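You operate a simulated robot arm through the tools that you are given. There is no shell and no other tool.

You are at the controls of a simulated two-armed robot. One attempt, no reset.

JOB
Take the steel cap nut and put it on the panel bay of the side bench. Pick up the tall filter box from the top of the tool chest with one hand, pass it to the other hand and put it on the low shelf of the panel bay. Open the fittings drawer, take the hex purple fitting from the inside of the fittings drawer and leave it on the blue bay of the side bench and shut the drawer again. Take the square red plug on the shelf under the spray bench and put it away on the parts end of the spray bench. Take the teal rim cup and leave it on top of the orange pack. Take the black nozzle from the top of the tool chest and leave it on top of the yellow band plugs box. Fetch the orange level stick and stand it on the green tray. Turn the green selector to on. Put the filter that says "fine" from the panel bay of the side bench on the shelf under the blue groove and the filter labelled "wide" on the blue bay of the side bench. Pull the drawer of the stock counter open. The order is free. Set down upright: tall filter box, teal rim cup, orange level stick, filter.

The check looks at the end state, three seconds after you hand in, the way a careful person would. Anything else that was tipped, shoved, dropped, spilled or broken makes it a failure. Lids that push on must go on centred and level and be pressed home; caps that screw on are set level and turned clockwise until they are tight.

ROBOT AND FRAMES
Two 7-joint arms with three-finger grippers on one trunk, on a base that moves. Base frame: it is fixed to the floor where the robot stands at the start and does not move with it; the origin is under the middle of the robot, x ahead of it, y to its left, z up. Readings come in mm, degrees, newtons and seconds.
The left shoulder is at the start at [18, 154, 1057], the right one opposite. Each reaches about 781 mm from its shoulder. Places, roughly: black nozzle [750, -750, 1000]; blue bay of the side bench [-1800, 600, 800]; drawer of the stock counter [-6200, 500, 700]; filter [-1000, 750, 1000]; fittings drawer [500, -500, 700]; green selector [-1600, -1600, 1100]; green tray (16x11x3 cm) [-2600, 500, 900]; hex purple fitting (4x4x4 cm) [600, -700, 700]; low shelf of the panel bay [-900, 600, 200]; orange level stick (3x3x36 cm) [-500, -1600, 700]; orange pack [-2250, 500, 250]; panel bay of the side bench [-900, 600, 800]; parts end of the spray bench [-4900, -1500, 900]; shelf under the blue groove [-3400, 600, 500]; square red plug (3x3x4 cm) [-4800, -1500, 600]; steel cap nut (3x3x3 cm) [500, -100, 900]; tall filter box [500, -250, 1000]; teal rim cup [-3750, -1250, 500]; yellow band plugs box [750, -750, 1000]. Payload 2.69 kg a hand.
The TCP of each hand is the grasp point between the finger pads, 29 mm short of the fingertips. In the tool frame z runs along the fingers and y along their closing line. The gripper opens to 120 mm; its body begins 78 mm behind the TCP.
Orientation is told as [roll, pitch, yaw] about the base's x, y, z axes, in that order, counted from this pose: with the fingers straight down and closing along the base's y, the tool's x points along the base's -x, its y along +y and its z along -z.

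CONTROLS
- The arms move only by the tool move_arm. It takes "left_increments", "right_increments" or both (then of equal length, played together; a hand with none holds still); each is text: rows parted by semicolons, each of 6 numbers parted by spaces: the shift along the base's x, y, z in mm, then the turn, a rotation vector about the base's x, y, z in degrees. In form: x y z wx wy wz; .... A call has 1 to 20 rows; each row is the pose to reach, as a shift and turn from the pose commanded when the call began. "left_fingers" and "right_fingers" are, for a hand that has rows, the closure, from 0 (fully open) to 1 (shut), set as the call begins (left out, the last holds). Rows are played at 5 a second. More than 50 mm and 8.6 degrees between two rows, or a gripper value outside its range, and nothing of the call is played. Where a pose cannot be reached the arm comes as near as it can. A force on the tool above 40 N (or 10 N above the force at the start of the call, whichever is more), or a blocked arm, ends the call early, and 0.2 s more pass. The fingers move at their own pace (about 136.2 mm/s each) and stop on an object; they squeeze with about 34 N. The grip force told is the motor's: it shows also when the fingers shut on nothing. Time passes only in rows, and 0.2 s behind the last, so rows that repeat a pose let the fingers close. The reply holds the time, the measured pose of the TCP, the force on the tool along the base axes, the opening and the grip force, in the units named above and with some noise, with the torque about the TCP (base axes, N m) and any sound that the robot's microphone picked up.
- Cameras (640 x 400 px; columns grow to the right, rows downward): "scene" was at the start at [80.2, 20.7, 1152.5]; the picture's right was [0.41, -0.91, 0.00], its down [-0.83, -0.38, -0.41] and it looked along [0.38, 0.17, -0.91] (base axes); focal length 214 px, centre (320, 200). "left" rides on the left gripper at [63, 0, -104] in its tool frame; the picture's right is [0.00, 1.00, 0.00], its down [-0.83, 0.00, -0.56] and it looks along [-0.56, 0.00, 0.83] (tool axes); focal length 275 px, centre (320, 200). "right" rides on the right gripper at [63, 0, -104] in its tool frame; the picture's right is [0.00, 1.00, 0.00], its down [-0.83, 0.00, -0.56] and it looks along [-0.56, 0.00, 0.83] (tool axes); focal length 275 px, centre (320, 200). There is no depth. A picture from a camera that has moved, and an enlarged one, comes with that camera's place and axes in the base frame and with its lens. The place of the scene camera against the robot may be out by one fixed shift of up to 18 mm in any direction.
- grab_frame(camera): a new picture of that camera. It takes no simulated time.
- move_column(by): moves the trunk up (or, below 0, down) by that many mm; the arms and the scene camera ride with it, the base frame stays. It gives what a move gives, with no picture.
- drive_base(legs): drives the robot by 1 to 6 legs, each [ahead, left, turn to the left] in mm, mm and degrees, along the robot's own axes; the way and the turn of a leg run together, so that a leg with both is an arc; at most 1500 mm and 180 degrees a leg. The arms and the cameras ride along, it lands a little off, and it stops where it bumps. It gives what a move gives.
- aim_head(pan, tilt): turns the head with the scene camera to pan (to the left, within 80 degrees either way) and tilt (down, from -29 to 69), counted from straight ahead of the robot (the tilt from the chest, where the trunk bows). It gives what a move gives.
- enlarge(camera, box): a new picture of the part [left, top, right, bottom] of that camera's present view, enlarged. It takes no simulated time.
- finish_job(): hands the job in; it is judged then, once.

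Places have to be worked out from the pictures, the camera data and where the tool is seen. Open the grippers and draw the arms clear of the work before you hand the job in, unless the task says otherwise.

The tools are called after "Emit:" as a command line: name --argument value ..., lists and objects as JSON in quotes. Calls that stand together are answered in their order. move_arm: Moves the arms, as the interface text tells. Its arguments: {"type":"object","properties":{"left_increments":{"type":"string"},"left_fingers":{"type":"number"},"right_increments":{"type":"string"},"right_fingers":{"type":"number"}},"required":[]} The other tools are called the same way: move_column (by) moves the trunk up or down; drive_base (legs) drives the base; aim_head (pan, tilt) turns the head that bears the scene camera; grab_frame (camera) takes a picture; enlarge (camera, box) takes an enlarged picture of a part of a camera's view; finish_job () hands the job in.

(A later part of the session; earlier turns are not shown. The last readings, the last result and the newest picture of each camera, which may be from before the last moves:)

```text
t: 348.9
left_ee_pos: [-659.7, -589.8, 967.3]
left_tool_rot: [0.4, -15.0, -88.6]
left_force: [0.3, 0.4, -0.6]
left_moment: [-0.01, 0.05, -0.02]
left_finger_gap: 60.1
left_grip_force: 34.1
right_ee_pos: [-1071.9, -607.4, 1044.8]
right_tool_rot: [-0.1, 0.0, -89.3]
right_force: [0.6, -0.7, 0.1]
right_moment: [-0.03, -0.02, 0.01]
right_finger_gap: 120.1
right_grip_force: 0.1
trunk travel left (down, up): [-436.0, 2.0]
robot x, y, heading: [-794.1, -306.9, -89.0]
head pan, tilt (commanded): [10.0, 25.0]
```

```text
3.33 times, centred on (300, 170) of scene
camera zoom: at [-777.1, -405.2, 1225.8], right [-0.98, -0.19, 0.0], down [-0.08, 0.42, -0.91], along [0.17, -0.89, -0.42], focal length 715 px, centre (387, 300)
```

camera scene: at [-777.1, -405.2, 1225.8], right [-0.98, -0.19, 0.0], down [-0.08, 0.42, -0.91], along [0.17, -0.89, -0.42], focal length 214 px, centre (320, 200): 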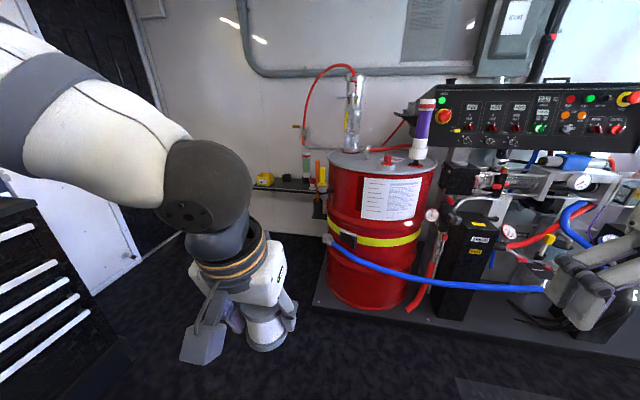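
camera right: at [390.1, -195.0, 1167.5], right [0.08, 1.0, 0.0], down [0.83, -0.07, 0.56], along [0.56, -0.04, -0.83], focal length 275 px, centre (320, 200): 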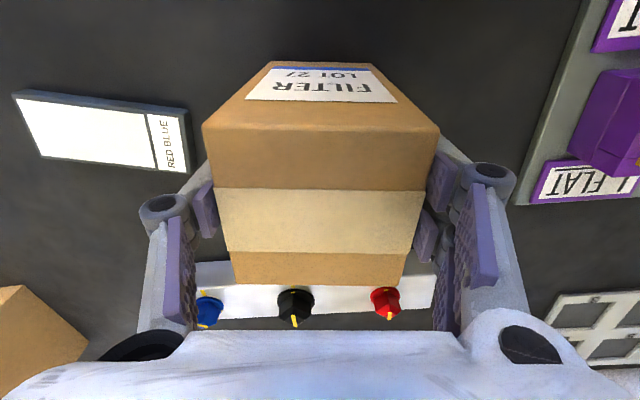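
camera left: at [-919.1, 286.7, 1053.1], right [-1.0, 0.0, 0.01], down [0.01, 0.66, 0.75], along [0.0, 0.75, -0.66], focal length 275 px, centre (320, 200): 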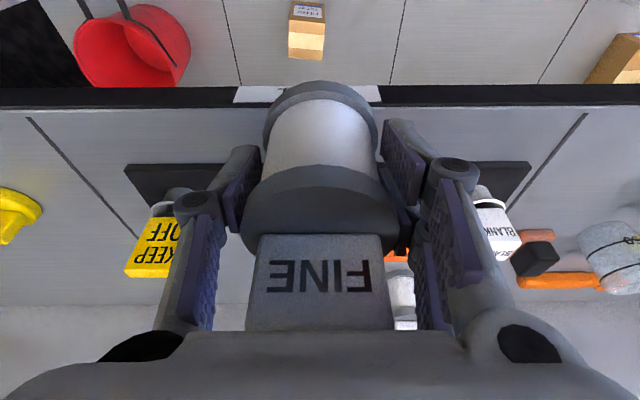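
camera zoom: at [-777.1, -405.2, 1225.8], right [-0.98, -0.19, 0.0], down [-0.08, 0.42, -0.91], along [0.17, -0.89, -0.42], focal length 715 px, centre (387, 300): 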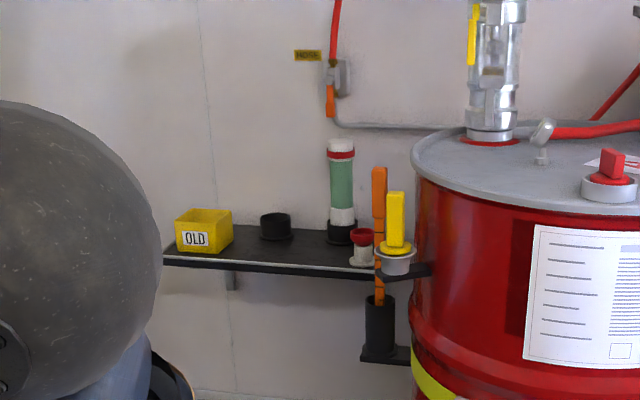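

The orange stick stands in a black tube beside the small shelf, near the red drum. I tuck the right hand inward and drive closer, keeping clear of the drum and skid.

Emit:
move_arm --right_increments "40 0 10 0 0 0; 80 0 20 0 0 0; 120 0 30 0 0 0; 150 0 40 0 0 0"

Emit:
drive_base --legs '[[0, 390, 0], [550, 0, 0]]'

Emit:
aim_head --pan 0 --tilt 30

Emit:
grab_frame --camera "scene"

Emit:
grab_frame --camera "right"

```text
t: 349.9
left_ee_pos: [-659.9, -588.9, 967.6]
left_tool_rot: [0.4, -14.9, -88.6]
left_force: [0.5, 0.4, -1.4]
left_moment: [0.04, 0.03, -0.04]
left_finger_gap: 60.1
left_grip_force: 34.1
right_ee_pos: [-920.9, -608.8, 1084.8]
right_tool_rot: [-0.2, 0.0, -89.2]
right_force: [0.1, -0.8, -0.6]
right_moment: [-0.02, -0.02, 0.01]
right_finger_gap: 119.9
right_grip_force: 0.1
trunk travel left (down, up): [-436.0, 2.0]
robot x, y, heading: [-796.7, -304.6, -89.3]
head pan, tilt (commanded): [10.0, 25.0]
```

```text
t: 356.3
left_ee_pos: [-255.2, -1140.4, 968.1]
left_tool_rot: [0.6, -14.9, -88.6]
left_force: [-0.2, -0.3, -1.3]
left_moment: [0.0, -0.03, -0.01]
left_finger_gap: 59.8
left_grip_force: 33.8
right_ee_pos: [-517.3, -1159.2, 1085.1]
right_tool_rot: [-0.1, 0.0, -89.4]
right_force: [0.3, 0.1, 0.2]
right_moment: [0.01, -0.02, 0.03]
right_finger_gap: 119.9
right_grip_force: 0.0
trunk travel left (down, up): [-436.0, 2.0]
robot x, y, heading: [-390.8, -856.8, -89.2]
head pan, tilt (commanded): [10.0, 25.0]
```

```text
t: 357.1
left_ee_pos: [-255.8, -1141.4, 967.2]
left_tool_rot: [0.5, -14.8, -88.7]
left_force: [0.0, 0.0, -1.0]
left_moment: [0.01, 0.0, 0.0]
left_finger_gap: 60.2
left_grip_force: 34.4
right_ee_pos: [-517.8, -1158.5, 1084.7]
right_tool_rot: [-0.1, 0.0, -89.4]
right_force: [-0.9, 0.3, 0.0]
right_moment: [0.01, 0.0, 0.04]
right_finger_gap: 119.9
right_grip_force: 0.1
trunk travel left (down, up): [-436.0, 2.0]
robot x, y, heading: [-388.5, -855.4, -89.2]
head pan, tilt (commanded): [0.0, 30.0]
```

```text
taken
camera scene: at [-389.3, -955.6, 1217.8], right [-1.0, -0.01, 0.0], down [-0.01, 0.5, -0.87], along [0.01, -0.87, -0.5], focal length 214 px, centre (320, 200)
```

scene: 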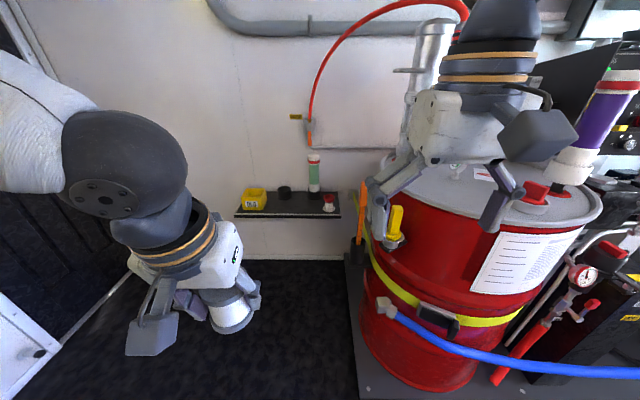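

```text
taken
camera right: at [-519.1, -1095.9, 1189.0], right [1.0, 0.02, 0.0], down [0.01, -0.83, 0.56], along [0.01, -0.56, -0.83], focal length 275 px, centre (320, 200)
```

right: 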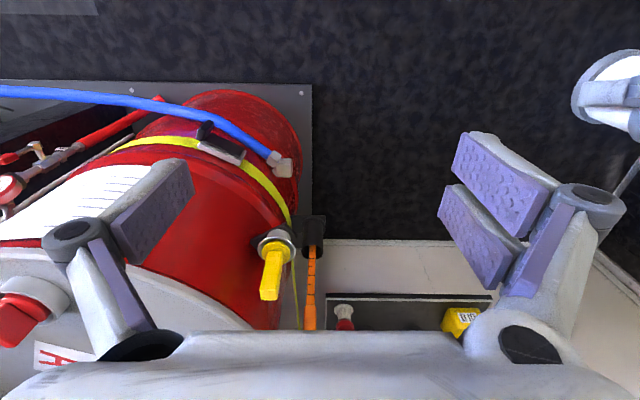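

The stick is at about [-531,-1600], from the tube top z≈667 up to ≈925, well separated from the yellow part and the shelf. I drive 145 mm closer and bring the right hand in with a 45° lean.

Emit:
drive_base --legs '[[145, 0, 0]]'

Emit:
move_arm --right_increments "-2 -30 -22 -6.4 0 0; -4 -60 -45 -12.8 0 0; -6 -92 -70 -19.3 0 0; -8 -125 -95 -25.7 0 0; -10 -158 -120 -32 0 0; -12 -190 -145 -38.5 0 0; -13 -215 -170 -45 0 0; -13 -215 -170 -45 0 0" --right_fingers 0.35

Emit:
grab_frame --camera "right"

Emit:
grab_frame --camera "scene"

```text
t: 358.4
left_ee_pos: [-255.7, -1287.1, 968.2]
left_tool_rot: [0.5, -14.9, -88.7]
left_force: [-0.2, -0.7, -1.7]
left_moment: [0.03, -0.02, 0.01]
left_finger_gap: 59.9
left_grip_force: 33.4
right_ee_pos: [-517.1, -1305.0, 1083.8]
right_tool_rot: [-0.2, 0.0, -89.5]
right_force: [0.4, -0.6, 0.1]
right_moment: [0.03, 0.04, 0.0]
right_finger_gap: 120.2
right_grip_force: 0.0
trunk travel left (down, up): [-436.0, 2.0]
robot x, y, heading: [-386.3, -1004.7, -89.5]
head pan, tilt (commanded): [0.0, 30.0]
```

```text
t: 360.2
left_ee_pos: [-254.4, -1286.3, 968.4]
left_tool_rot: [0.5, -15.0, -88.8]
left_force: [-0.2, -0.2, -0.3]
left_moment: [0.0, 0.01, 0.02]
left_finger_gap: 60.3
left_grip_force: 34.2
right_ee_pos: [-529.4, -1518.6, 914.4]
right_tool_rot: [-0.8, -45.0, -89.3]
right_force: [0.8, 0.7, 1.0]
right_moment: [-0.02, 0.0, 0.03]
right_finger_gap: 78.1
right_grip_force: 0.1
trunk travel left (down, up): [-436.0, 2.0]
robot x, y, heading: [-387.2, -1004.7, -89.3]
head pan, tilt (commanded): [0.0, 30.0]
```

```text
taken
camera right: at [-530.9, -1401.1, 944.0], right [1.0, 0.01, -0.01], down [0.01, -0.19, 0.98], along [0.01, -0.98, -0.19], focal length 275 px, centre (320, 200)
```

right: 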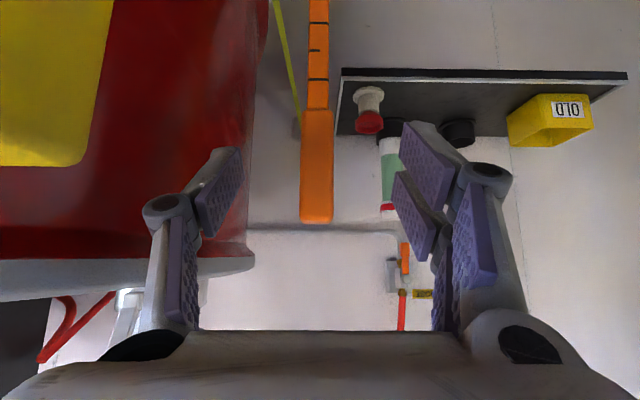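

```text
taken
camera scene: at [-388.0, -1101.5, 1217.9], right [-1.0, -0.01, 0.0], down [-0.01, 0.5, -0.87], along [0.01, -0.87, -0.5], focal length 214 px, centre (320, 200)
```

scene: 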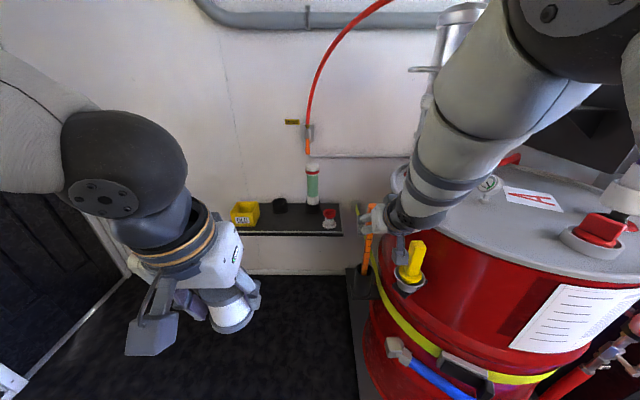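

The stick's handle runs from z≈833 to 922 at x≈−532; the drum's rim is close on the right, so I narrow the gap to 45 mm and move in onto the handle.

Emit:
move_arm --right_increments "-2 0 0 0 0 0; -2.5 -25 -12 0 0 0; -2.5 -50 -25 0 0 0; -2.5 -50 -25 0 0 0" --right_fingers 0.62

Emit:
grab_frame --camera "right"

```text
t: 361.2
left_ee_pos: [-255.1, -1285.7, 969.2]
left_tool_rot: [0.5, -15.0, -88.8]
left_force: [0.6, 0.5, 0.0]
left_moment: [0.01, 0.03, -0.01]
left_finger_gap: 60.2
left_grip_force: 34.2
right_ee_pos: [-533.8, -1571.2, 889.1]
right_tool_rot: [-0.7, -45.0, -89.3]
right_force: [0.2, -0.5, -0.6]
right_moment: [0.0, -0.04, -0.03]
right_finger_gap: 45.4
right_grip_force: 0.0
trunk travel left (down, up): [-436.0, 2.0]
robot x, y, heading: [-388.0, -998.0, -89.3]
head pan, tilt (commanded): [0.0, 30.0]
```

```text
taken
camera right: at [-533.8, -1452.8, 917.6], right [1.0, 0.01, -0.01], down [0.01, -0.19, 0.98], along [0.01, -0.98, -0.19], focal length 275 px, centre (320, 200)
```

right: 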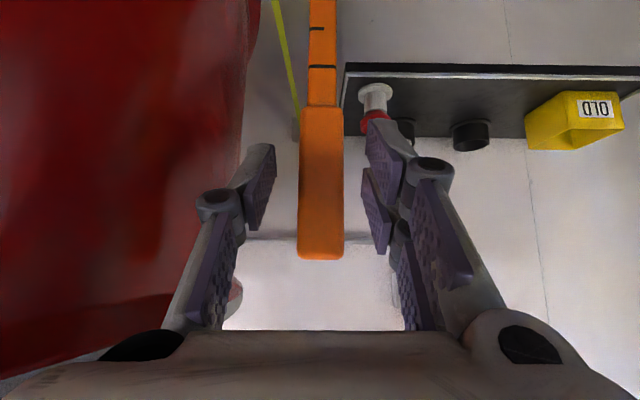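

The handle is centred (cols 298–344). I move the last 27 mm onto it and close.

Emit:
move_arm --right_increments "0 -14 -9 0 0 0; 0 -27 -17 0 0 0; 0 -27 -17 0 0 0"

Emit:
move_arm --right_increments "0 0 0 0 0 0; 0 0 0 0 0 0; 0 0 0 0 0 0; 0 0 0 0 0 0" --right_fingers 1

Emit:
grab_frame --camera "right"

```text
t: 362.0
left_ee_pos: [-256.1, -1287.5, 969.1]
left_tool_rot: [0.5, -14.9, -88.8]
left_force: [-0.3, 0.1, -1.3]
left_moment: [-0.01, 0.0, 0.03]
left_finger_gap: 60.0
left_grip_force: 34.4
right_ee_pos: [-533.3, -1596.1, 871.9]
right_tool_rot: [-0.6, -44.9, -89.3]
right_force: [-0.1, -0.1, 0.1]
right_moment: [0.0, -0.03, 0.02]
right_finger_gap: 45.6
right_grip_force: 0.1
trunk travel left (down, up): [-436.0, 2.0]
robot x, y, heading: [-385.9, -1002.6, -89.5]
head pan, tilt (commanded): [0.0, 30.0]
```

```text
t: 363.0
left_ee_pos: [-255.2, -1286.3, 967.1]
left_tool_rot: [0.5, -14.8, -88.7]
left_force: [1.4, -0.4, -0.8]
left_moment: [-0.02, 0.0, 0.0]
left_finger_gap: 60.0
left_grip_force: 34.1
right_ee_pos: [-532.9, -1595.8, 871.0]
right_tool_rot: [-0.6, -45.0, -89.3]
right_force: [-0.3, 0.5, -0.3]
right_moment: [-0.09, -0.2, -0.01]
right_finger_gap: 25.5
right_grip_force: 34.1
trunk travel left (down, up): [-436.0, 2.0]
robot x, y, heading: [-387.1, -1002.6, -89.4]
head pan, tilt (commanded): [0.0, 30.0]
```

```text
taken
camera right: at [-533.5, -1478.2, 901.2], right [1.0, 0.01, -0.01], down [0.01, -0.2, 0.98], along [0.01, -0.98, -0.2], focal length 275 px, centre (320, 200)
```

right: 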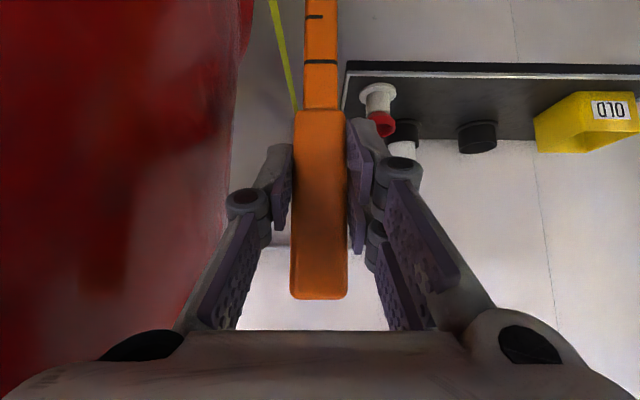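

Gripped at 25.5 mm. I lift it straight up out of the tube.

Emit:
move_arm --right_increments "0 0 30 0 0 0; 0 0 65 0 0 0; 0 0 100 0 0 0; 0 0 135 0 0 0; 0 0 165 0 0 0"

Emit:
grab_frame --camera "scene"

Emit:
grab_frame --camera "right"

```text
t: 364.2
left_ee_pos: [-254.6, -1286.9, 969.5]
left_tool_rot: [0.4, -15.0, -88.9]
left_force: [0.7, -0.7, -1.2]
left_moment: [0.01, -0.03, 0.0]
left_finger_gap: 60.2
left_grip_force: 33.6
right_ee_pos: [-534.1, -1596.9, 1038.2]
right_tool_rot: [-0.6, -44.9, -89.4]
right_force: [0.1, -0.8, -1.7]
right_moment: [0.01, 0.0, -0.01]
right_finger_gap: 25.7
right_grip_force: 33.9
trunk travel left (down, up): [-436.0, 2.0]
robot x, y, heading: [-389.0, -1000.7, -89.4]
head pan, tilt (commanded): [0.0, 30.0]
```

```text
taken
camera scene: at [-387.9, -1101.7, 1217.8], right [-1.0, -0.01, 0.0], down [-0.01, 0.5, -0.87], along [0.01, -0.87, -0.5], focal length 214 px, centre (320, 200)
```

scene: 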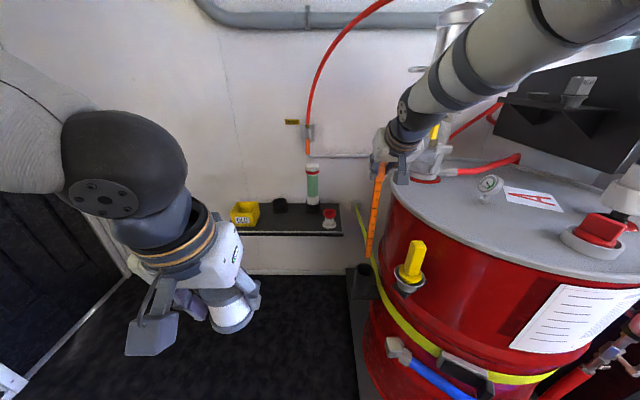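

```text
taken
camera right: at [-534.6, -1478.4, 1066.7], right [1.0, 0.01, -0.01], down [0.01, -0.2, 0.98], along [0.01, -0.98, -0.2], focal length 275 px, centre (320, 200)
```

right: 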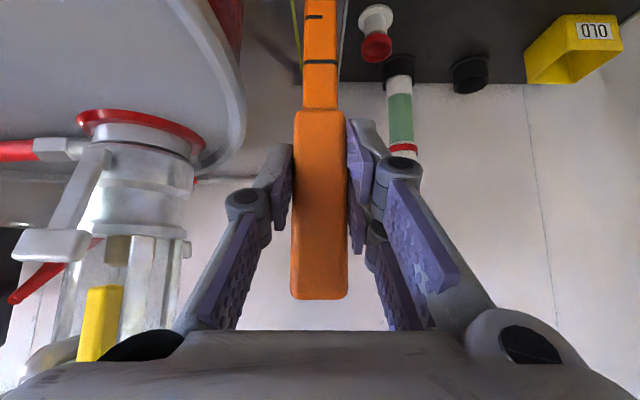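

The stick is clear of the tube. I raise it a bit more, ease it away from the yellow part, and back the base off.

Emit:
move_arm --right_increments "8 5 25 0 0 0; 14 10 50 0 0 0"

Emit:
drive_base --legs '[[-400, 0, 0]]'

Emit:
grab_frame --camera "scene"

```text
t: 364.8
left_ee_pos: [-254.8, -1286.9, 967.7]
left_tool_rot: [0.4, -15.0, -88.8]
left_force: [-0.4, 0.0, -0.8]
left_moment: [-0.01, -0.01, 0.0]
left_finger_gap: 60.1
left_grip_force: 34.1
right_ee_pos: [-520.2, -1586.1, 1086.5]
right_tool_rot: [-0.7, -45.0, -89.3]
right_force: [0.2, 0.1, -1.3]
right_moment: [-0.02, -0.05, 0.0]
right_finger_gap: 25.3
right_grip_force: 34.5
trunk travel left (down, up): [-436.0, 2.0]
robot x, y, heading: [-387.2, -1003.5, -89.5]
head pan, tilt (commanded): [0.0, 30.0]
```

```text
t: 367.3
left_ee_pos: [-258.3, -888.5, 966.8]
left_tool_rot: [0.4, -15.0, -88.3]
left_force: [-0.7, 0.1, -1.5]
left_moment: [-0.03, -0.01, 0.02]
left_finger_gap: 60.0
left_grip_force: 34.8
right_ee_pos: [-520.6, -1190.1, 1086.8]
right_tool_rot: [-0.5, -45.1, -88.8]
right_force: [0.7, 0.1, -1.2]
right_moment: [0.04, 0.03, 0.0]
right_finger_gap: 25.7
right_grip_force: 34.2
trunk travel left (down, up): [-436.0, 2.0]
robot x, y, heading: [-396.0, -608.2, -89.1]
head pan, tilt (commanded): [0.0, 30.0]
```

```text
taken
camera scene: at [-393.0, -704.8, 1217.8], right [-1.0, -0.02, 0.0], down [-0.01, 0.5, -0.87], along [0.02, -0.87, -0.5], focal length 214 px, centre (320, 200)
```

scene: 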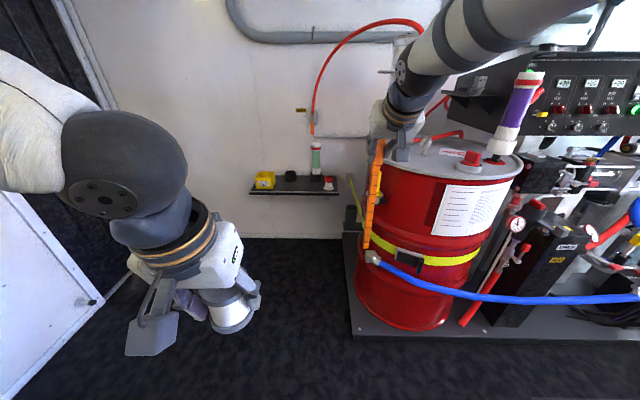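

I pull the stick in closer to the body, turn west and drive toward the green tray.

Emit:
move_arm --right_increments "5 40 0 0 0 0; 10 80 0 0 0 0; 15 120 0 0 0 0; 20 150 0 0 0 0"

Emit:
drive_base --legs '[[0, 0, -90], [1450, 0, 0], [750, 0, 0], [0, 0, -90]]'

Emit:
aim_head --pan 0 --tilt 25

Emit:
grab_frame --camera "scene"

```text
t: 368.3
left_ee_pos: [-259.7, -887.8, 968.9]
left_tool_rot: [0.6, -14.8, -88.3]
left_force: [0.3, 0.3, -0.4]
left_moment: [0.0, -0.02, 0.02]
left_finger_gap: 60.0
left_grip_force: 34.3
right_ee_pos: [-514.1, -1124.5, 1074.0]
right_tool_rot: [-0.4, -41.9, -88.9]
right_force: [-1.3, -0.4, -1.7]
right_moment: [0.01, 0.03, 0.02]
right_finger_gap: 25.7
right_grip_force: 34.4
right hand out of reach, approached as far as the arm can: row 2, 3, 4
trunk travel left (down, up): [-436.0, 2.0]
robot x, y, heading: [-393.8, -605.5, -89.0]
head pan, tilt (commanded): [0.0, 30.0]
```

```text
t: 386.8
left_ee_pos: [-2728.9, -336.0, 968.2]
left_tool_rot: [0.5, -14.9, 91.3]
left_force: [0.6, 0.7, -1.2]
left_moment: [0.05, 0.02, -0.01]
left_finger_gap: 59.9
left_grip_force: 34.0
right_ee_pos: [-2472.0, -100.3, 1075.6]
right_tool_rot: [-0.4, -41.9, 90.8]
right_force: [-0.1, -0.5, -1.6]
right_moment: [-0.03, -0.01, 0.03]
right_finger_gap: 25.6
right_grip_force: 34.0
trunk travel left (down, up): [-436.0, 2.0]
robot x, y, heading: [-2596.9, -618.3, 90.8]
head pan, tilt (commanded): [0.0, 30.0]
```

```text
t: 387.5
left_ee_pos: [-2729.8, -333.6, 967.9]
left_tool_rot: [0.4, -14.8, 91.4]
left_force: [-0.2, 0.7, -0.9]
left_moment: [-0.02, -0.01, -0.01]
left_finger_gap: 60.0
left_grip_force: 34.2
right_ee_pos: [-2471.2, -99.5, 1073.5]
right_tool_rot: [-0.5, -41.8, 90.8]
right_force: [0.3, -0.1, -1.7]
right_moment: [0.01, -0.01, -0.04]
right_finger_gap: 25.7
right_grip_force: 34.0
trunk travel left (down, up): [-436.0, 2.0]
robot x, y, heading: [-2594.6, -616.9, 90.9]
head pan, tilt (commanded): [0.0, 25.0]
```

```text
taken
camera scene: at [-2596.9, -526.3, 1225.7], right [1.0, 0.01, 0.0], down [0.01, -0.42, -0.91], along [-0.01, 0.91, -0.42], focal length 214 px, centre (320, 200)
```

scene: 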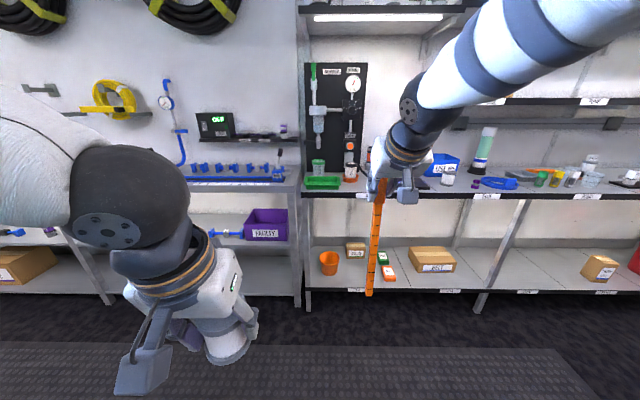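

The green tray is visible on the bench ahead. I enlarge it and its surroundings.

Emit:
enlarge --camera "scene" --box '[280, 50, 420, 310]'

Emit:
enlarge --camera "scene" --box '[0, 60, 320, 310]'

```text
1.54 times, centred on (350, 180) of scene
camera zoom: at [-2596.9, -526.3, 1225.7], right [1.0, 0.01, 0.0], down [0.01, -0.42, -0.91], along [-0.01, 0.91, -0.42], focal length 330 px, centre (274, 231)
```

zoom: 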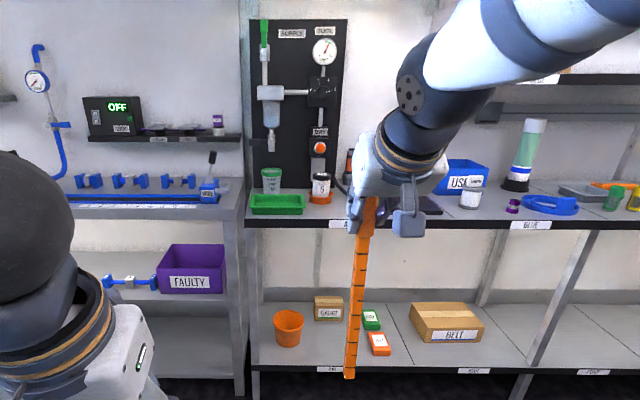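

```text
1.60 times, centred on (160, 185) of scene
camera zoom: at [-2596.9, -526.3, 1225.7], right [1.0, 0.01, 0.0], down [0.01, -0.42, -0.91], along [-0.01, 0.91, -0.42], focal length 343 px, centre (576, 224)
```

zoom: 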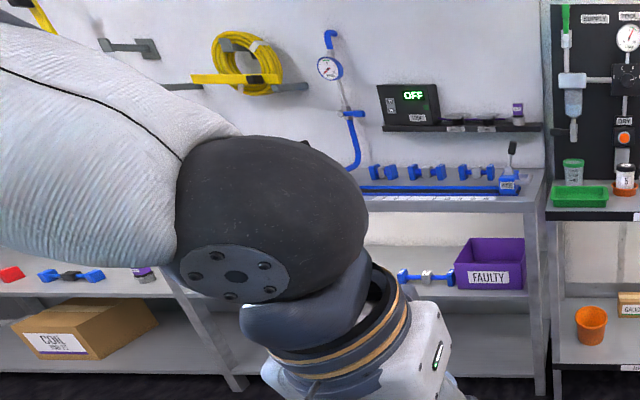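

The green tray is at about [-2597,501]. I raise the stick, restore the 45° lean that held it vertical, and drive up to the tray.

Emit:
move_arm --right_increments "0 0 40 1 0 0; 0 5 80 2 0 0; 0 10 120 3.1 0 0; 0 10 130 3.1 0 -0.5; 0 10 130 3.1 0 -0.5"

Emit:
drive_base --legs '[[0, 95, 0], [380, 0, -0.8]]'

Emit:
grab_frame --camera "right"

Emit:
grab_frame --camera "scene"

```text
t: 388.7
left_ee_pos: [-2728.5, -335.2, 967.7]
left_tool_rot: [0.5, -14.8, 91.4]
left_force: [-0.2, 0.3, -0.6]
left_moment: [0.0, -0.02, -0.02]
left_finger_gap: 59.7
left_grip_force: 34.6
right_ee_pos: [-2471.8, -90.2, 1204.8]
right_tool_rot: [-0.5, -45.0, 90.3]
right_force: [0.3, -0.4, -1.6]
right_moment: [-0.02, 0.03, 0.01]
right_finger_gap: 25.7
right_grip_force: 34.0
trunk travel left (down, up): [-436.0, 2.0]
robot x, y, heading: [-2592.0, -620.5, 90.6]
head pan, tilt (commanded): [0.0, 25.0]
```

```text
t: 392.1
left_ee_pos: [-2819.3, 45.7, 968.7]
left_tool_rot: [0.5, -14.9, 90.5]
left_force: [-0.7, -0.2, -0.3]
left_moment: [-0.03, 0.01, -0.03]
left_finger_gap: 60.1
left_grip_force: 33.8
right_ee_pos: [-2559.0, 287.8, 1204.3]
right_tool_rot: [-0.6, -45.0, 89.4]
right_force: [-0.4, 0.3, -1.1]
right_moment: [0.04, -0.01, 0.02]
right_finger_gap: 25.3
right_grip_force: 34.0
trunk travel left (down, up): [-436.0, 2.0]
robot x, y, heading: [-2688.9, -239.7, 90.0]
head pan, tilt (commanded): [0.0, 25.0]
```

```text
taken
camera right: at [-2560.7, 168.6, 1232.8], right [-1.0, 0.01, -0.01], down [-0.01, 0.2, 0.98], along [0.01, 0.98, -0.2], focal length 275 px, centre (320, 200)
```

right: 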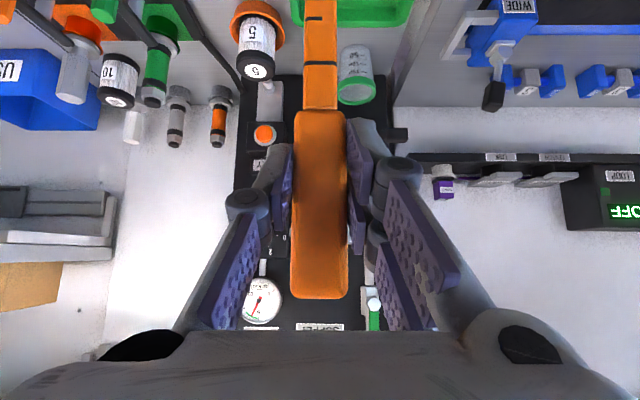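

```text
taken
camera scene: at [-2690.3, -147.2, 1225.7], right [1.0, 0.0, 0.0], down [0.0, -0.42, -0.91], along [0.0, 0.91, -0.42], focal length 214 px, centre (320, 200)
```

scene: 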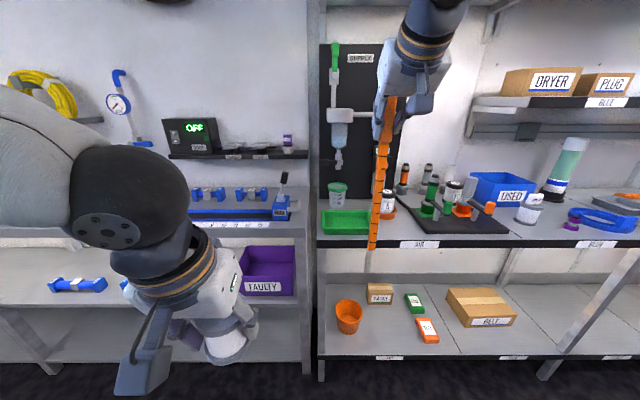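

The stick hangs as it was gripped. The tray spans about x −2687…−2521, y 441…553; I drive 180 mm ahead and raise the hand slightly.

Emit:
move_arm --right_increments "-10 0 12 0 0 0; -20 0 22 0 0 0"

Emit:
drive_base --legs '[[180, 0, 0]]'

Emit:
grab_frame --camera "right"

Emit:
grab_frame --camera "scene"

```text
t: 392.6
left_ee_pos: [-2819.9, 44.8, 967.6]
left_tool_rot: [0.5, -14.9, 90.5]
left_force: [0.0, 0.1, -1.1]
left_moment: [-0.04, -0.03, 0.01]
left_finger_gap: 60.3
left_grip_force: 33.8
right_ee_pos: [-2579.2, 288.3, 1226.9]
right_tool_rot: [-0.4, -45.0, 89.4]
right_force: [0.0, 0.5, -1.1]
right_moment: [-0.06, -0.02, -0.01]
right_finger_gap: 25.8
right_grip_force: 34.0
trunk travel left (down, up): [-436.0, 2.0]
robot x, y, heading: [-2687.8, -242.0, 89.6]
head pan, tilt (commanded): [0.0, 25.0]
```

```text
t: 394.2
left_ee_pos: [-2818.9, 226.7, 968.3]
left_tool_rot: [0.5, -15.0, 90.4]
left_force: [0.5, 0.4, -0.9]
left_moment: [-0.02, -0.03, -0.02]
left_finger_gap: 60.0
left_grip_force: 33.8
right_ee_pos: [-2575.9, 468.8, 1226.6]
right_tool_rot: [-0.5, -45.0, 89.3]
right_force: [0.7, 0.0, -2.2]
right_moment: [-0.06, 0.02, 0.0]
right_finger_gap: 25.8
right_grip_force: 33.8
trunk travel left (down, up): [-436.0, 2.0]
robot x, y, heading: [-2689.5, -59.7, 89.5]
head pan, tilt (commanded): [0.0, 25.0]
```

```text
taken
camera right: at [-2578.4, 349.9, 1255.2], right [-1.0, 0.01, -0.01], down [-0.01, 0.2, 0.98], along [0.02, 0.98, -0.2], focal length 275 px, centre (320, 200)
```

right: 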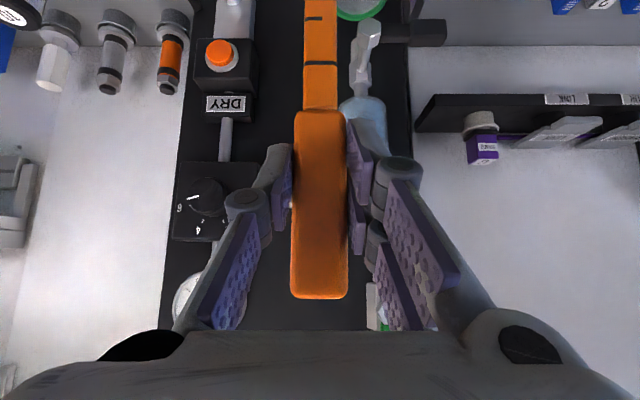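

```text
taken
camera scene: at [-2689.6, 34.4, 1225.7], right [1.0, 0.0, 0.0], down [0.0, -0.42, -0.91], along [0.0, 0.91, -0.42], focal length 214 px, centre (320, 200)
```

scene: 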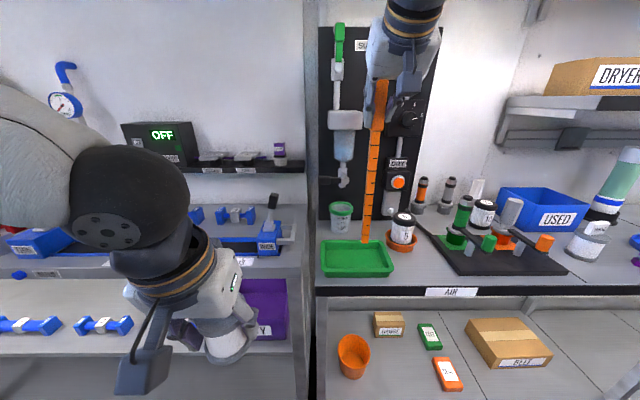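

The stick looks vertical and its lower end is near the tray. I centre it over the tray and lower in stages.

Emit:
move_arm --right_increments "-12 13 0 0 0 0; -24 26 0 0 0 0; -24 26 -20 0 0 0; -24 26 -40 0 0 0; -24 26 -40 0 0 0"

Emit:
enlarge --camera "scene" --box '[280, 60, 440, 310]'

```text
t: 395.4
left_ee_pos: [-2817.8, 226.2, 967.7]
left_tool_rot: [0.6, -14.9, 90.4]
left_force: [-0.5, 0.7, -0.2]
left_moment: [-0.02, 0.03, -0.02]
left_finger_gap: 60.0
left_grip_force: 34.3
right_ee_pos: [-2600.0, 493.3, 1186.7]
right_tool_rot: [-0.4, -45.1, 89.2]
right_force: [0.4, -0.3, -1.9]
right_moment: [-0.04, -0.02, 0.0]
right_finger_gap: 25.7
right_grip_force: 33.8
trunk travel left (down, up): [-436.0, 2.0]
robot x, y, heading: [-2691.2, -57.0, 89.7]
head pan, tilt (commanded): [0.0, 25.0]
```

```text
1.60 times, centred on (360, 185) of scene
camera zoom: at [-2689.5, 33.7, 1225.8], right [1.0, 0.0, 0.0], down [0.0, -0.42, -0.91], along [0.0, 0.91, -0.42], focal length 343 px, centre (256, 224)
```

zoom: 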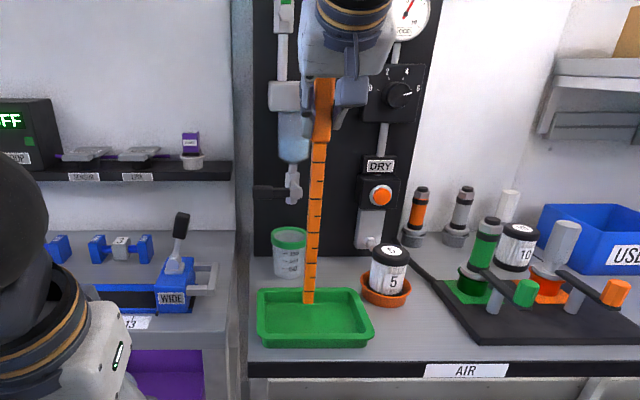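

The stick's foot is over the tray's middle. I lower it gently to contact.

Emit:
move_arm --right_increments "0 0 -10 0 0 0; 0 0 -18 0 0 0; 0 0 -22 0 0 0; 0 0 -25 0 0 0; 0 0 -28 0 0 0; 0 0 -31 0 0 0; 0 0 -34 0 0 0; 0 0 -37 0 0 0"

```text
t: 397.2
left_ee_pos: [-2818.7, 226.0, 968.5]
left_tool_rot: [0.5, -15.1, 90.3]
left_force: [-0.3, -1.0, -0.8]
left_moment: [-0.01, -0.01, 0.0]
left_finger_gap: 59.8
left_grip_force: 34.3
right_ee_pos: [-2601.2, 493.3, 1151.2]
right_tool_rot: [-0.4, -45.4, 89.1]
right_force: [0.7, 1.0, 24.3]
right_moment: [0.57, -0.02, -0.01]
right_finger_gap: 25.9
right_grip_force: 33.8
trunk travel left (down, up): [-436.0, 2.0]
robot x, y, heading: [-2690.2, -56.7, 89.8]
head pan, tilt (commanded): [0.0, 25.0]
```

Contact (24 N). I relieve the load a little and check the stick's uprightness before releasing.

Emit:
move_arm --right_increments "0 0 1 0 0 0; 0 0 1.5 0 0 0"

Emit:
enlarge --camera "scene" --box '[280, 60, 440, 310]'

Emit:
grab_frame --camera "left"

```text
t: 397.8
left_ee_pos: [-2818.3, 225.8, 968.5]
left_tool_rot: [0.5, -15.0, 90.4]
left_force: [-0.4, -1.3, 0.0]
left_moment: [-0.02, 0.01, 0.01]
left_finger_gap: 60.0
left_grip_force: 34.3
right_ee_pos: [-2601.0, 493.1, 1151.8]
right_tool_rot: [-0.5, -45.2, 89.3]
right_force: [0.7, 2.2, 20.3]
right_moment: [0.95, -0.01, -0.01]
right_finger_gap: 25.5
right_grip_force: 33.9
trunk travel left (down, up): [-436.0, 2.0]
robot x, y, heading: [-2687.7, -57.4, 89.8]
head pan, tilt (commanded): [0.0, 25.0]
```

```text
1.60 times, centred on (360, 185) of scene
camera zoom: at [-2689.8, 32.6, 1225.8], right [1.0, 0.0, 0.0], down [0.0, -0.42, -0.91], along [0.0, 0.91, -0.42], focal length 343 px, centre (256, 224)
```

zoom: 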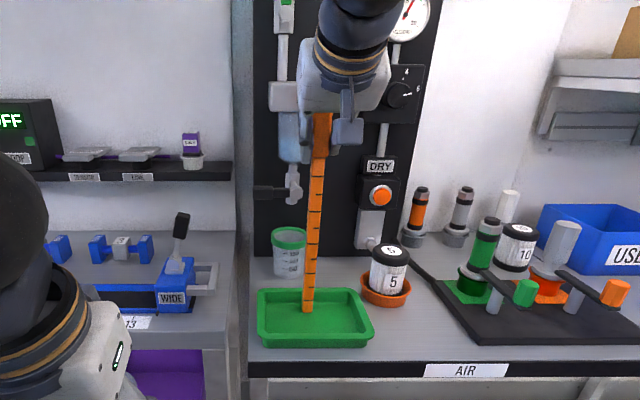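

```text
taken
camera left: at [-2817.6, 138.3, 1053.3], right [-1.0, 0.0, 0.01], down [0.0, 0.66, 0.75], along [-0.01, 0.75, -0.66], focal length 275 px, centre (320, 200)
```

left: 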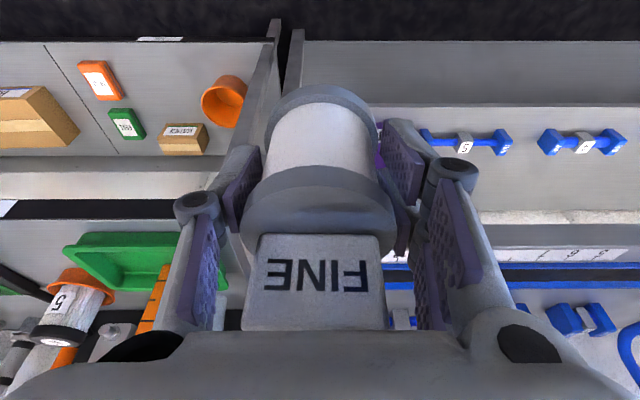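

The foot seems about 14 mm farther back than the grip (≈3° tilt), as the torque also suggests. I lift slightly, rotate −3.3° to make it vertical, and lower again.

Emit:
move_arm --right_increments "0 0 4 0 0 0; 0 0 8 -1.6 0 0; 0 4 8 -3.3 0 0; 0 4 8 -3.3 0 0"

Emit:
enlarge --camera "scene" --box '[280, 100, 440, 300]'

```text
t: 398.8
left_ee_pos: [-2819.3, 226.5, 968.3]
left_tool_rot: [0.5, -14.9, 90.4]
left_force: [0.9, 0.9, -0.2]
left_moment: [-0.03, 0.02, 0.02]
left_finger_gap: 60.0
left_grip_force: 34.1
right_ee_pos: [-2599.8, 498.7, 1157.7]
right_tool_rot: [-0.4, -41.4, 89.3]
right_force: [0.8, 0.5, -1.2]
right_moment: [-0.01, 0.01, -0.02]
right_finger_gap: 25.7
right_grip_force: 33.9
trunk travel left (down, up): [-436.0, 2.0]
robot x, y, heading: [-2688.9, -56.5, 89.7]
head pan, tilt (commanded): [0.0, 25.0]
```

```text
2.00 times, centred on (360, 200) of scene
camera zoom: at [-2689.5, 33.8, 1225.7], right [1.0, 0.0, 0.0], down [0.0, -0.42, -0.91], along [0.0, 0.91, -0.42], focal length 429 px, centre (240, 200)
```

zoom: 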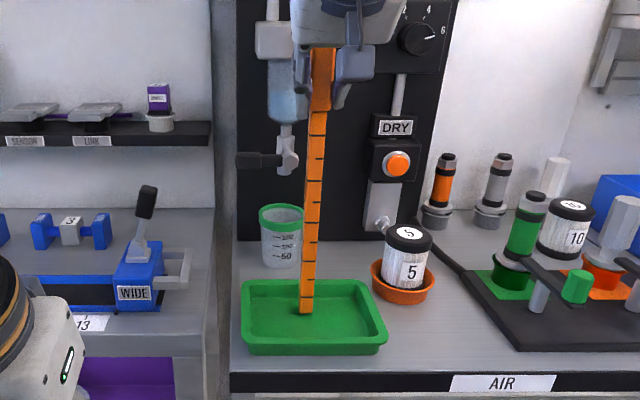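

Now foot and grip line up within a few mm. I lower in 1–2 mm steps to light contact.

Emit:
move_arm --right_increments "0 0 -2 0 0 0; 0 0 -3 0 0 0; 0 0 -4 0 0 0"

```text
t: 399.6
left_ee_pos: [-2818.3, 227.2, 968.2]
left_tool_rot: [0.5, -14.9, 90.4]
left_force: [0.6, 0.0, -1.0]
left_moment: [0.01, -0.02, -0.01]
left_finger_gap: 59.9
left_grip_force: 34.2
right_ee_pos: [-2599.6, 498.8, 1156.6]
right_tool_rot: [-0.5, -41.7, 89.3]
right_force: [0.9, 0.0, -2.5]
right_moment: [-0.06, -0.02, -0.02]
right_finger_gap: 25.6
right_grip_force: 34.0
trunk travel left (down, up): [-436.0, 2.0]
robot x, y, heading: [-2686.3, -62.4, 89.9]
head pan, tilt (commanded): [0.0, 25.0]
```

Emit:
move_arm --right_increments "0 0 -1 0 0 0; 0 0 -2 0 0 0; 0 0 -3 0 0 0"

```text
t: 400.4
left_ee_pos: [-2818.7, 226.5, 968.5]
left_tool_rot: [0.4, -14.9, 90.3]
left_force: [-0.5, -0.5, -1.7]
left_moment: [0.01, -0.05, -0.03]
left_finger_gap: 59.9
left_grip_force: 34.4
right_ee_pos: [-2601.2, 497.5, 1153.2]
right_tool_rot: [-0.5, -41.8, 89.3]
right_force: [-0.4, -0.3, 3.0]
right_moment: [-0.1, 0.16, 0.02]
right_finger_gap: 25.6
right_grip_force: 33.9
trunk travel left (down, up): [-436.0, 2.0]
robot x, y, heading: [-2688.2, -58.5, 89.7]
head pan, tilt (commanded): [0.0, 25.0]
```

Light, well-centred contact. I settle 1 mm more and open the fingers just a little way.

Emit:
move_arm --right_increments "0 0 -1 0 0 0; 0 0 -1 0 0 0"

Emit:
move_arm --right_increments "0 0 0 0 0 0; 0 0 0 0 0 0; 0 0 0 0 0 0" --right_fingers 0.68

Emit:
grab_frame --camera "right"

Emit:
enlarge --camera "scene" --box '[280, 60, 440, 300]'

```text
t: 401.0
left_ee_pos: [-2818.7, 225.2, 967.8]
left_tool_rot: [0.5, -15.0, 90.4]
left_force: [-0.3, 0.4, -0.7]
left_moment: [0.01, -0.01, -0.01]
left_finger_gap: 59.9
left_grip_force: 34.2
right_ee_pos: [-2600.6, 497.0, 1154.6]
right_tool_rot: [-0.5, -42.0, 89.2]
right_force: [0.3, -0.5, 8.7]
right_moment: [0.08, 0.07, -0.02]
right_finger_gap: 25.6
right_grip_force: 34.1
trunk travel left (down, up): [-436.0, 2.0]
robot x, y, heading: [-2692.0, -62.2, 89.9]
head pan, tilt (commanded): [0.0, 25.0]
```

```text
t: 401.8
left_ee_pos: [-2819.2, 227.1, 968.6]
left_tool_rot: [0.4, -14.9, 90.4]
left_force: [0.2, 0.0, -0.8]
left_moment: [-0.01, -0.01, -0.01]
left_finger_gap: 59.7
left_grip_force: 33.8
right_ee_pos: [-2600.2, 497.9, 1151.7]
right_tool_rot: [-0.5, -41.7, 89.3]
right_force: [0.3, -0.1, 0.3]
right_moment: [0.0, 0.0, 0.04]
right_finger_gap: 38.4
right_grip_force: 0.0
trunk travel left (down, up): [-436.0, 2.0]
robot x, y, heading: [-2690.6, -54.5, 89.5]
head pan, tilt (commanded): [0.0, 25.0]
```

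```text
taken
camera right: at [-2602.4, 380.4, 1186.8], right [-1.0, 0.01, -0.01], down [-0.01, 0.25, 0.97], along [0.02, 0.97, -0.25], focal length 275 px, centre (320, 200)
```

right: 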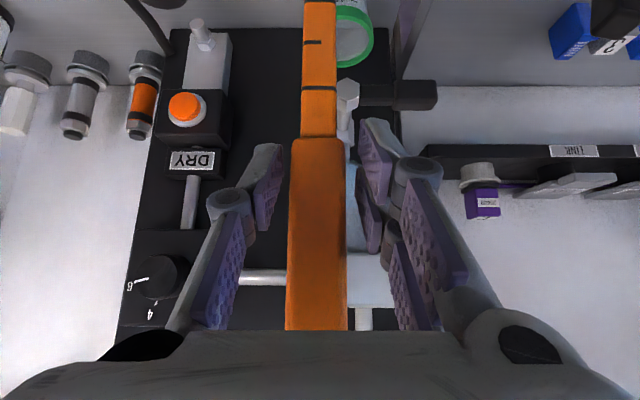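

```text
1.67 times, centred on (360, 180) of scene
camera zoom: at [-2689.6, 33.9, 1225.7], right [1.0, 0.0, 0.0], down [0.0, -0.42, -0.91], along [0.0, 0.91, -0.42], focal length 358 px, centre (253, 233)
```

zoom: 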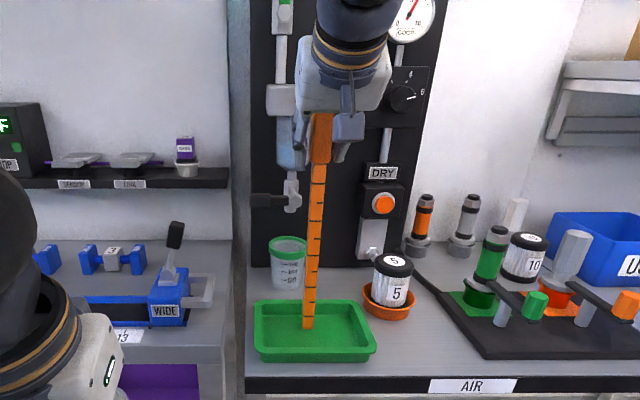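

The stick stands free between the opened fingers. I open a bit more and withdraw straight back along the fingers.

Emit:
move_arm --right_increments "0 0 0 0 0 0; 0 -8 6 0 0 0; 0 -25 18 0 0 0; 0 -55 30 0 0 0; 0 -95 40 0 0 0; 0 -135 40 0 0 0" --right_fingers 0.45

Emit:
grab_frame --camera "right"

Emit:
enlarge --camera "scene" --box '[280, 60, 440, 300]'

```text
t: 403.2
left_ee_pos: [-2817.8, 227.0, 968.5]
left_tool_rot: [0.5, -15.0, 90.4]
left_force: [-0.2, -0.3, -0.6]
left_moment: [0.0, -0.01, -0.02]
left_finger_gap: 60.0
left_grip_force: 34.0
right_ee_pos: [-2598.1, 363.6, 1194.9]
right_tool_rot: [-0.5, -41.7, 89.2]
right_force: [0.0, -1.1, -0.2]
right_moment: [0.02, -0.01, 0.02]
right_finger_gap: 65.8
right_grip_force: 0.1
trunk travel left (down, up): [-436.0, 2.0]
robot x, y, heading: [-2692.6, -56.4, 89.8]
head pan, tilt (commanded): [0.0, 25.0]
```

```text
taken
camera right: at [-2601.0, 246.1, 1229.3], right [-1.0, 0.02, -0.01], down [-0.01, 0.25, 0.97], along [0.02, 0.97, -0.25], focal length 275 px, centre (320, 200)
```

right: 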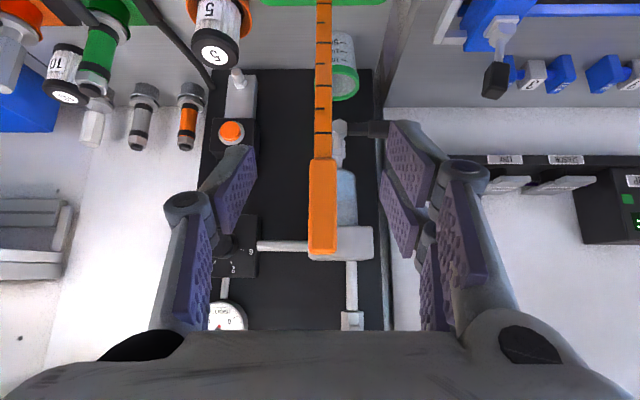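

```text
1.67 times, centred on (360, 180) of scene
camera zoom: at [-2689.1, 33.1, 1225.9], right [1.0, 0.0, 0.0], down [0.0, -0.42, -0.91], along [0.0, 0.91, -0.42], focal length 358 px, centre (253, 233)
```

zoom: 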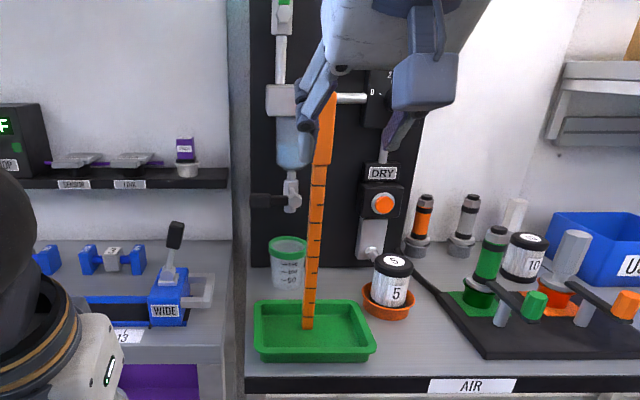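

The stick stands upright on the tray. I fold the right hand back down and retreat before moving left toward the blue-groove bench.

Emit:
move_arm --right_increments "0 -20 -5 -6 0 0; 0 -40 -10 -12 0 0; 0 -60 -20 -18 0 0; 5 -80 -30 -24 0 0; 10 -100 -45 -30 0 0; 15 -115 -60 -36 0 0; 20 -130 -80 -41.5 0 0"

Emit:
drive_base --legs '[[-300, 0, 0], [0, 500, 0]]'

Emit:
aim_head --pan 10 --tilt 30

Emit:
grab_frame --camera "scene"

```text
t: 404.8
left_ee_pos: [-2819.5, 228.1, 968.0]
left_tool_rot: [0.4, -14.9, 90.4]
left_force: [0.9, 0.3, -0.3]
left_moment: [-0.06, -0.01, 0.01]
left_finger_gap: 60.1
left_grip_force: 34.6
right_ee_pos: [-2579.3, 233.1, 1110.3]
right_tool_rot: [-1.0, -0.1, 89.5]
right_force: [-0.4, 0.1, 0.7]
right_moment: [0.01, 0.0, -0.02]
right_finger_gap: 65.9
right_grip_force: 0.1
trunk travel left (down, up): [-436.0, 2.0]
robot x, y, heading: [-2690.4, -58.8, 89.7]
head pan, tilt (commanded): [0.0, 25.0]
```

```text
t: 410.8
left_ee_pos: [-3316.6, -74.4, 968.6]
left_tool_rot: [0.4, -14.9, 90.4]
left_force: [1.3, -0.5, -0.1]
left_moment: [-0.01, 0.01, -0.05]
left_finger_gap: 59.9
left_grip_force: 34.4
right_ee_pos: [-3078.6, -66.8, 1110.6]
right_tool_rot: [-1.1, -0.1, 89.4]
right_force: [0.5, -0.4, 0.0]
right_moment: [0.01, -0.03, -0.01]
right_finger_gap: 65.8
right_grip_force: 0.0
trunk travel left (down, up): [-436.0, 2.0]
robot x, y, heading: [-3186.6, -360.8, 89.8]
head pan, tilt (commanded): [0.0, 25.0]
```

```text
t: 411.5
left_ee_pos: [-3315.8, -73.1, 968.5]
left_tool_rot: [0.5, -14.8, 90.4]
left_force: [-0.4, 0.9, -1.9]
left_moment: [0.01, 0.01, 0.0]
left_finger_gap: 59.9
left_grip_force: 33.6
right_ee_pos: [-3077.4, -66.3, 1111.3]
right_tool_rot: [-1.0, -0.2, 89.5]
right_force: [-0.1, 0.8, -0.2]
right_moment: [-0.03, 0.03, -0.01]
right_finger_gap: 66.1
right_grip_force: 0.1
trunk travel left (down, up): [-436.0, 2.0]
robot x, y, heading: [-3185.6, -357.1, 89.7]
head pan, tilt (commanded): [10.0, 30.0]
```

```text
taken
camera scene: at [-3203.0, -269.9, 1217.8], right [0.99, 0.17, 0.0], down [0.08, -0.49, -0.87], along [-0.15, 0.85, -0.5], focal length 214 px, centre (320, 200)
```

scene: 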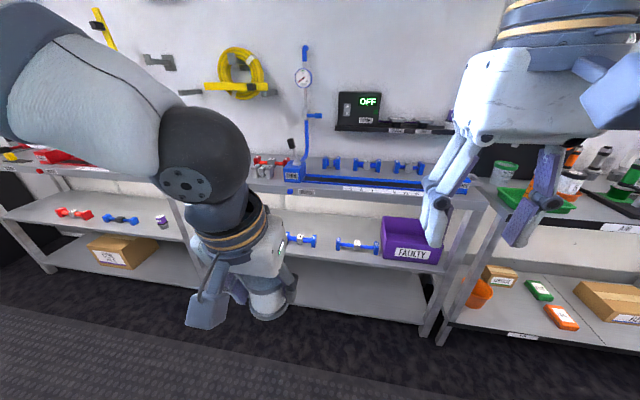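

The bench ahead has a blue groove on top with a shelf below (FAULTY bin, blue fittings). I enlarge to understand it.

Emit:
enlarge --camera "scene" --box '[180, 130, 480, 340]'

Emit:
enlarge --camera "scene" --box '[0, 130, 240, 290]'

```text
1.90 times, centred on (330, 235) of scene
camera zoom: at [-3203.0, -269.9, 1217.8], right [0.99, 0.17, 0.0], down [0.08, -0.49, -0.87], along [-0.15, 0.85, -0.5], focal length 408 px, centre (301, 133)
```

zoom: 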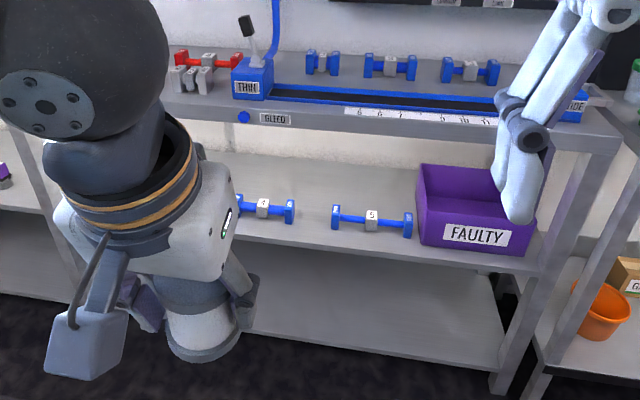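

```text
2.50 times, centred on (120, 210) of scene
camera zoom: at [-3203.0, -269.9, 1217.8], right [0.99, 0.17, 0.0], down [0.08, -0.49, -0.87], along [-0.15, 0.85, -0.5], focal length 536 px, centre (820, 175)
```

zoom: 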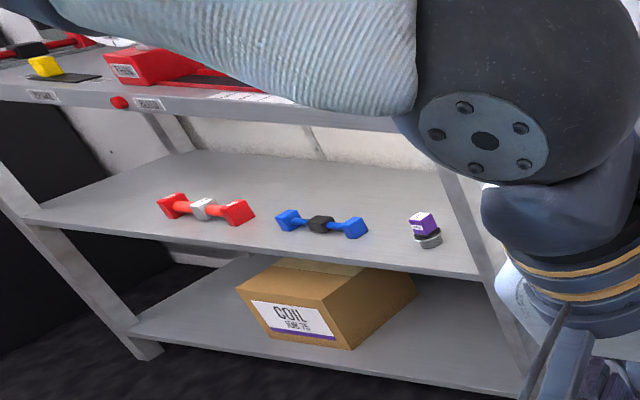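

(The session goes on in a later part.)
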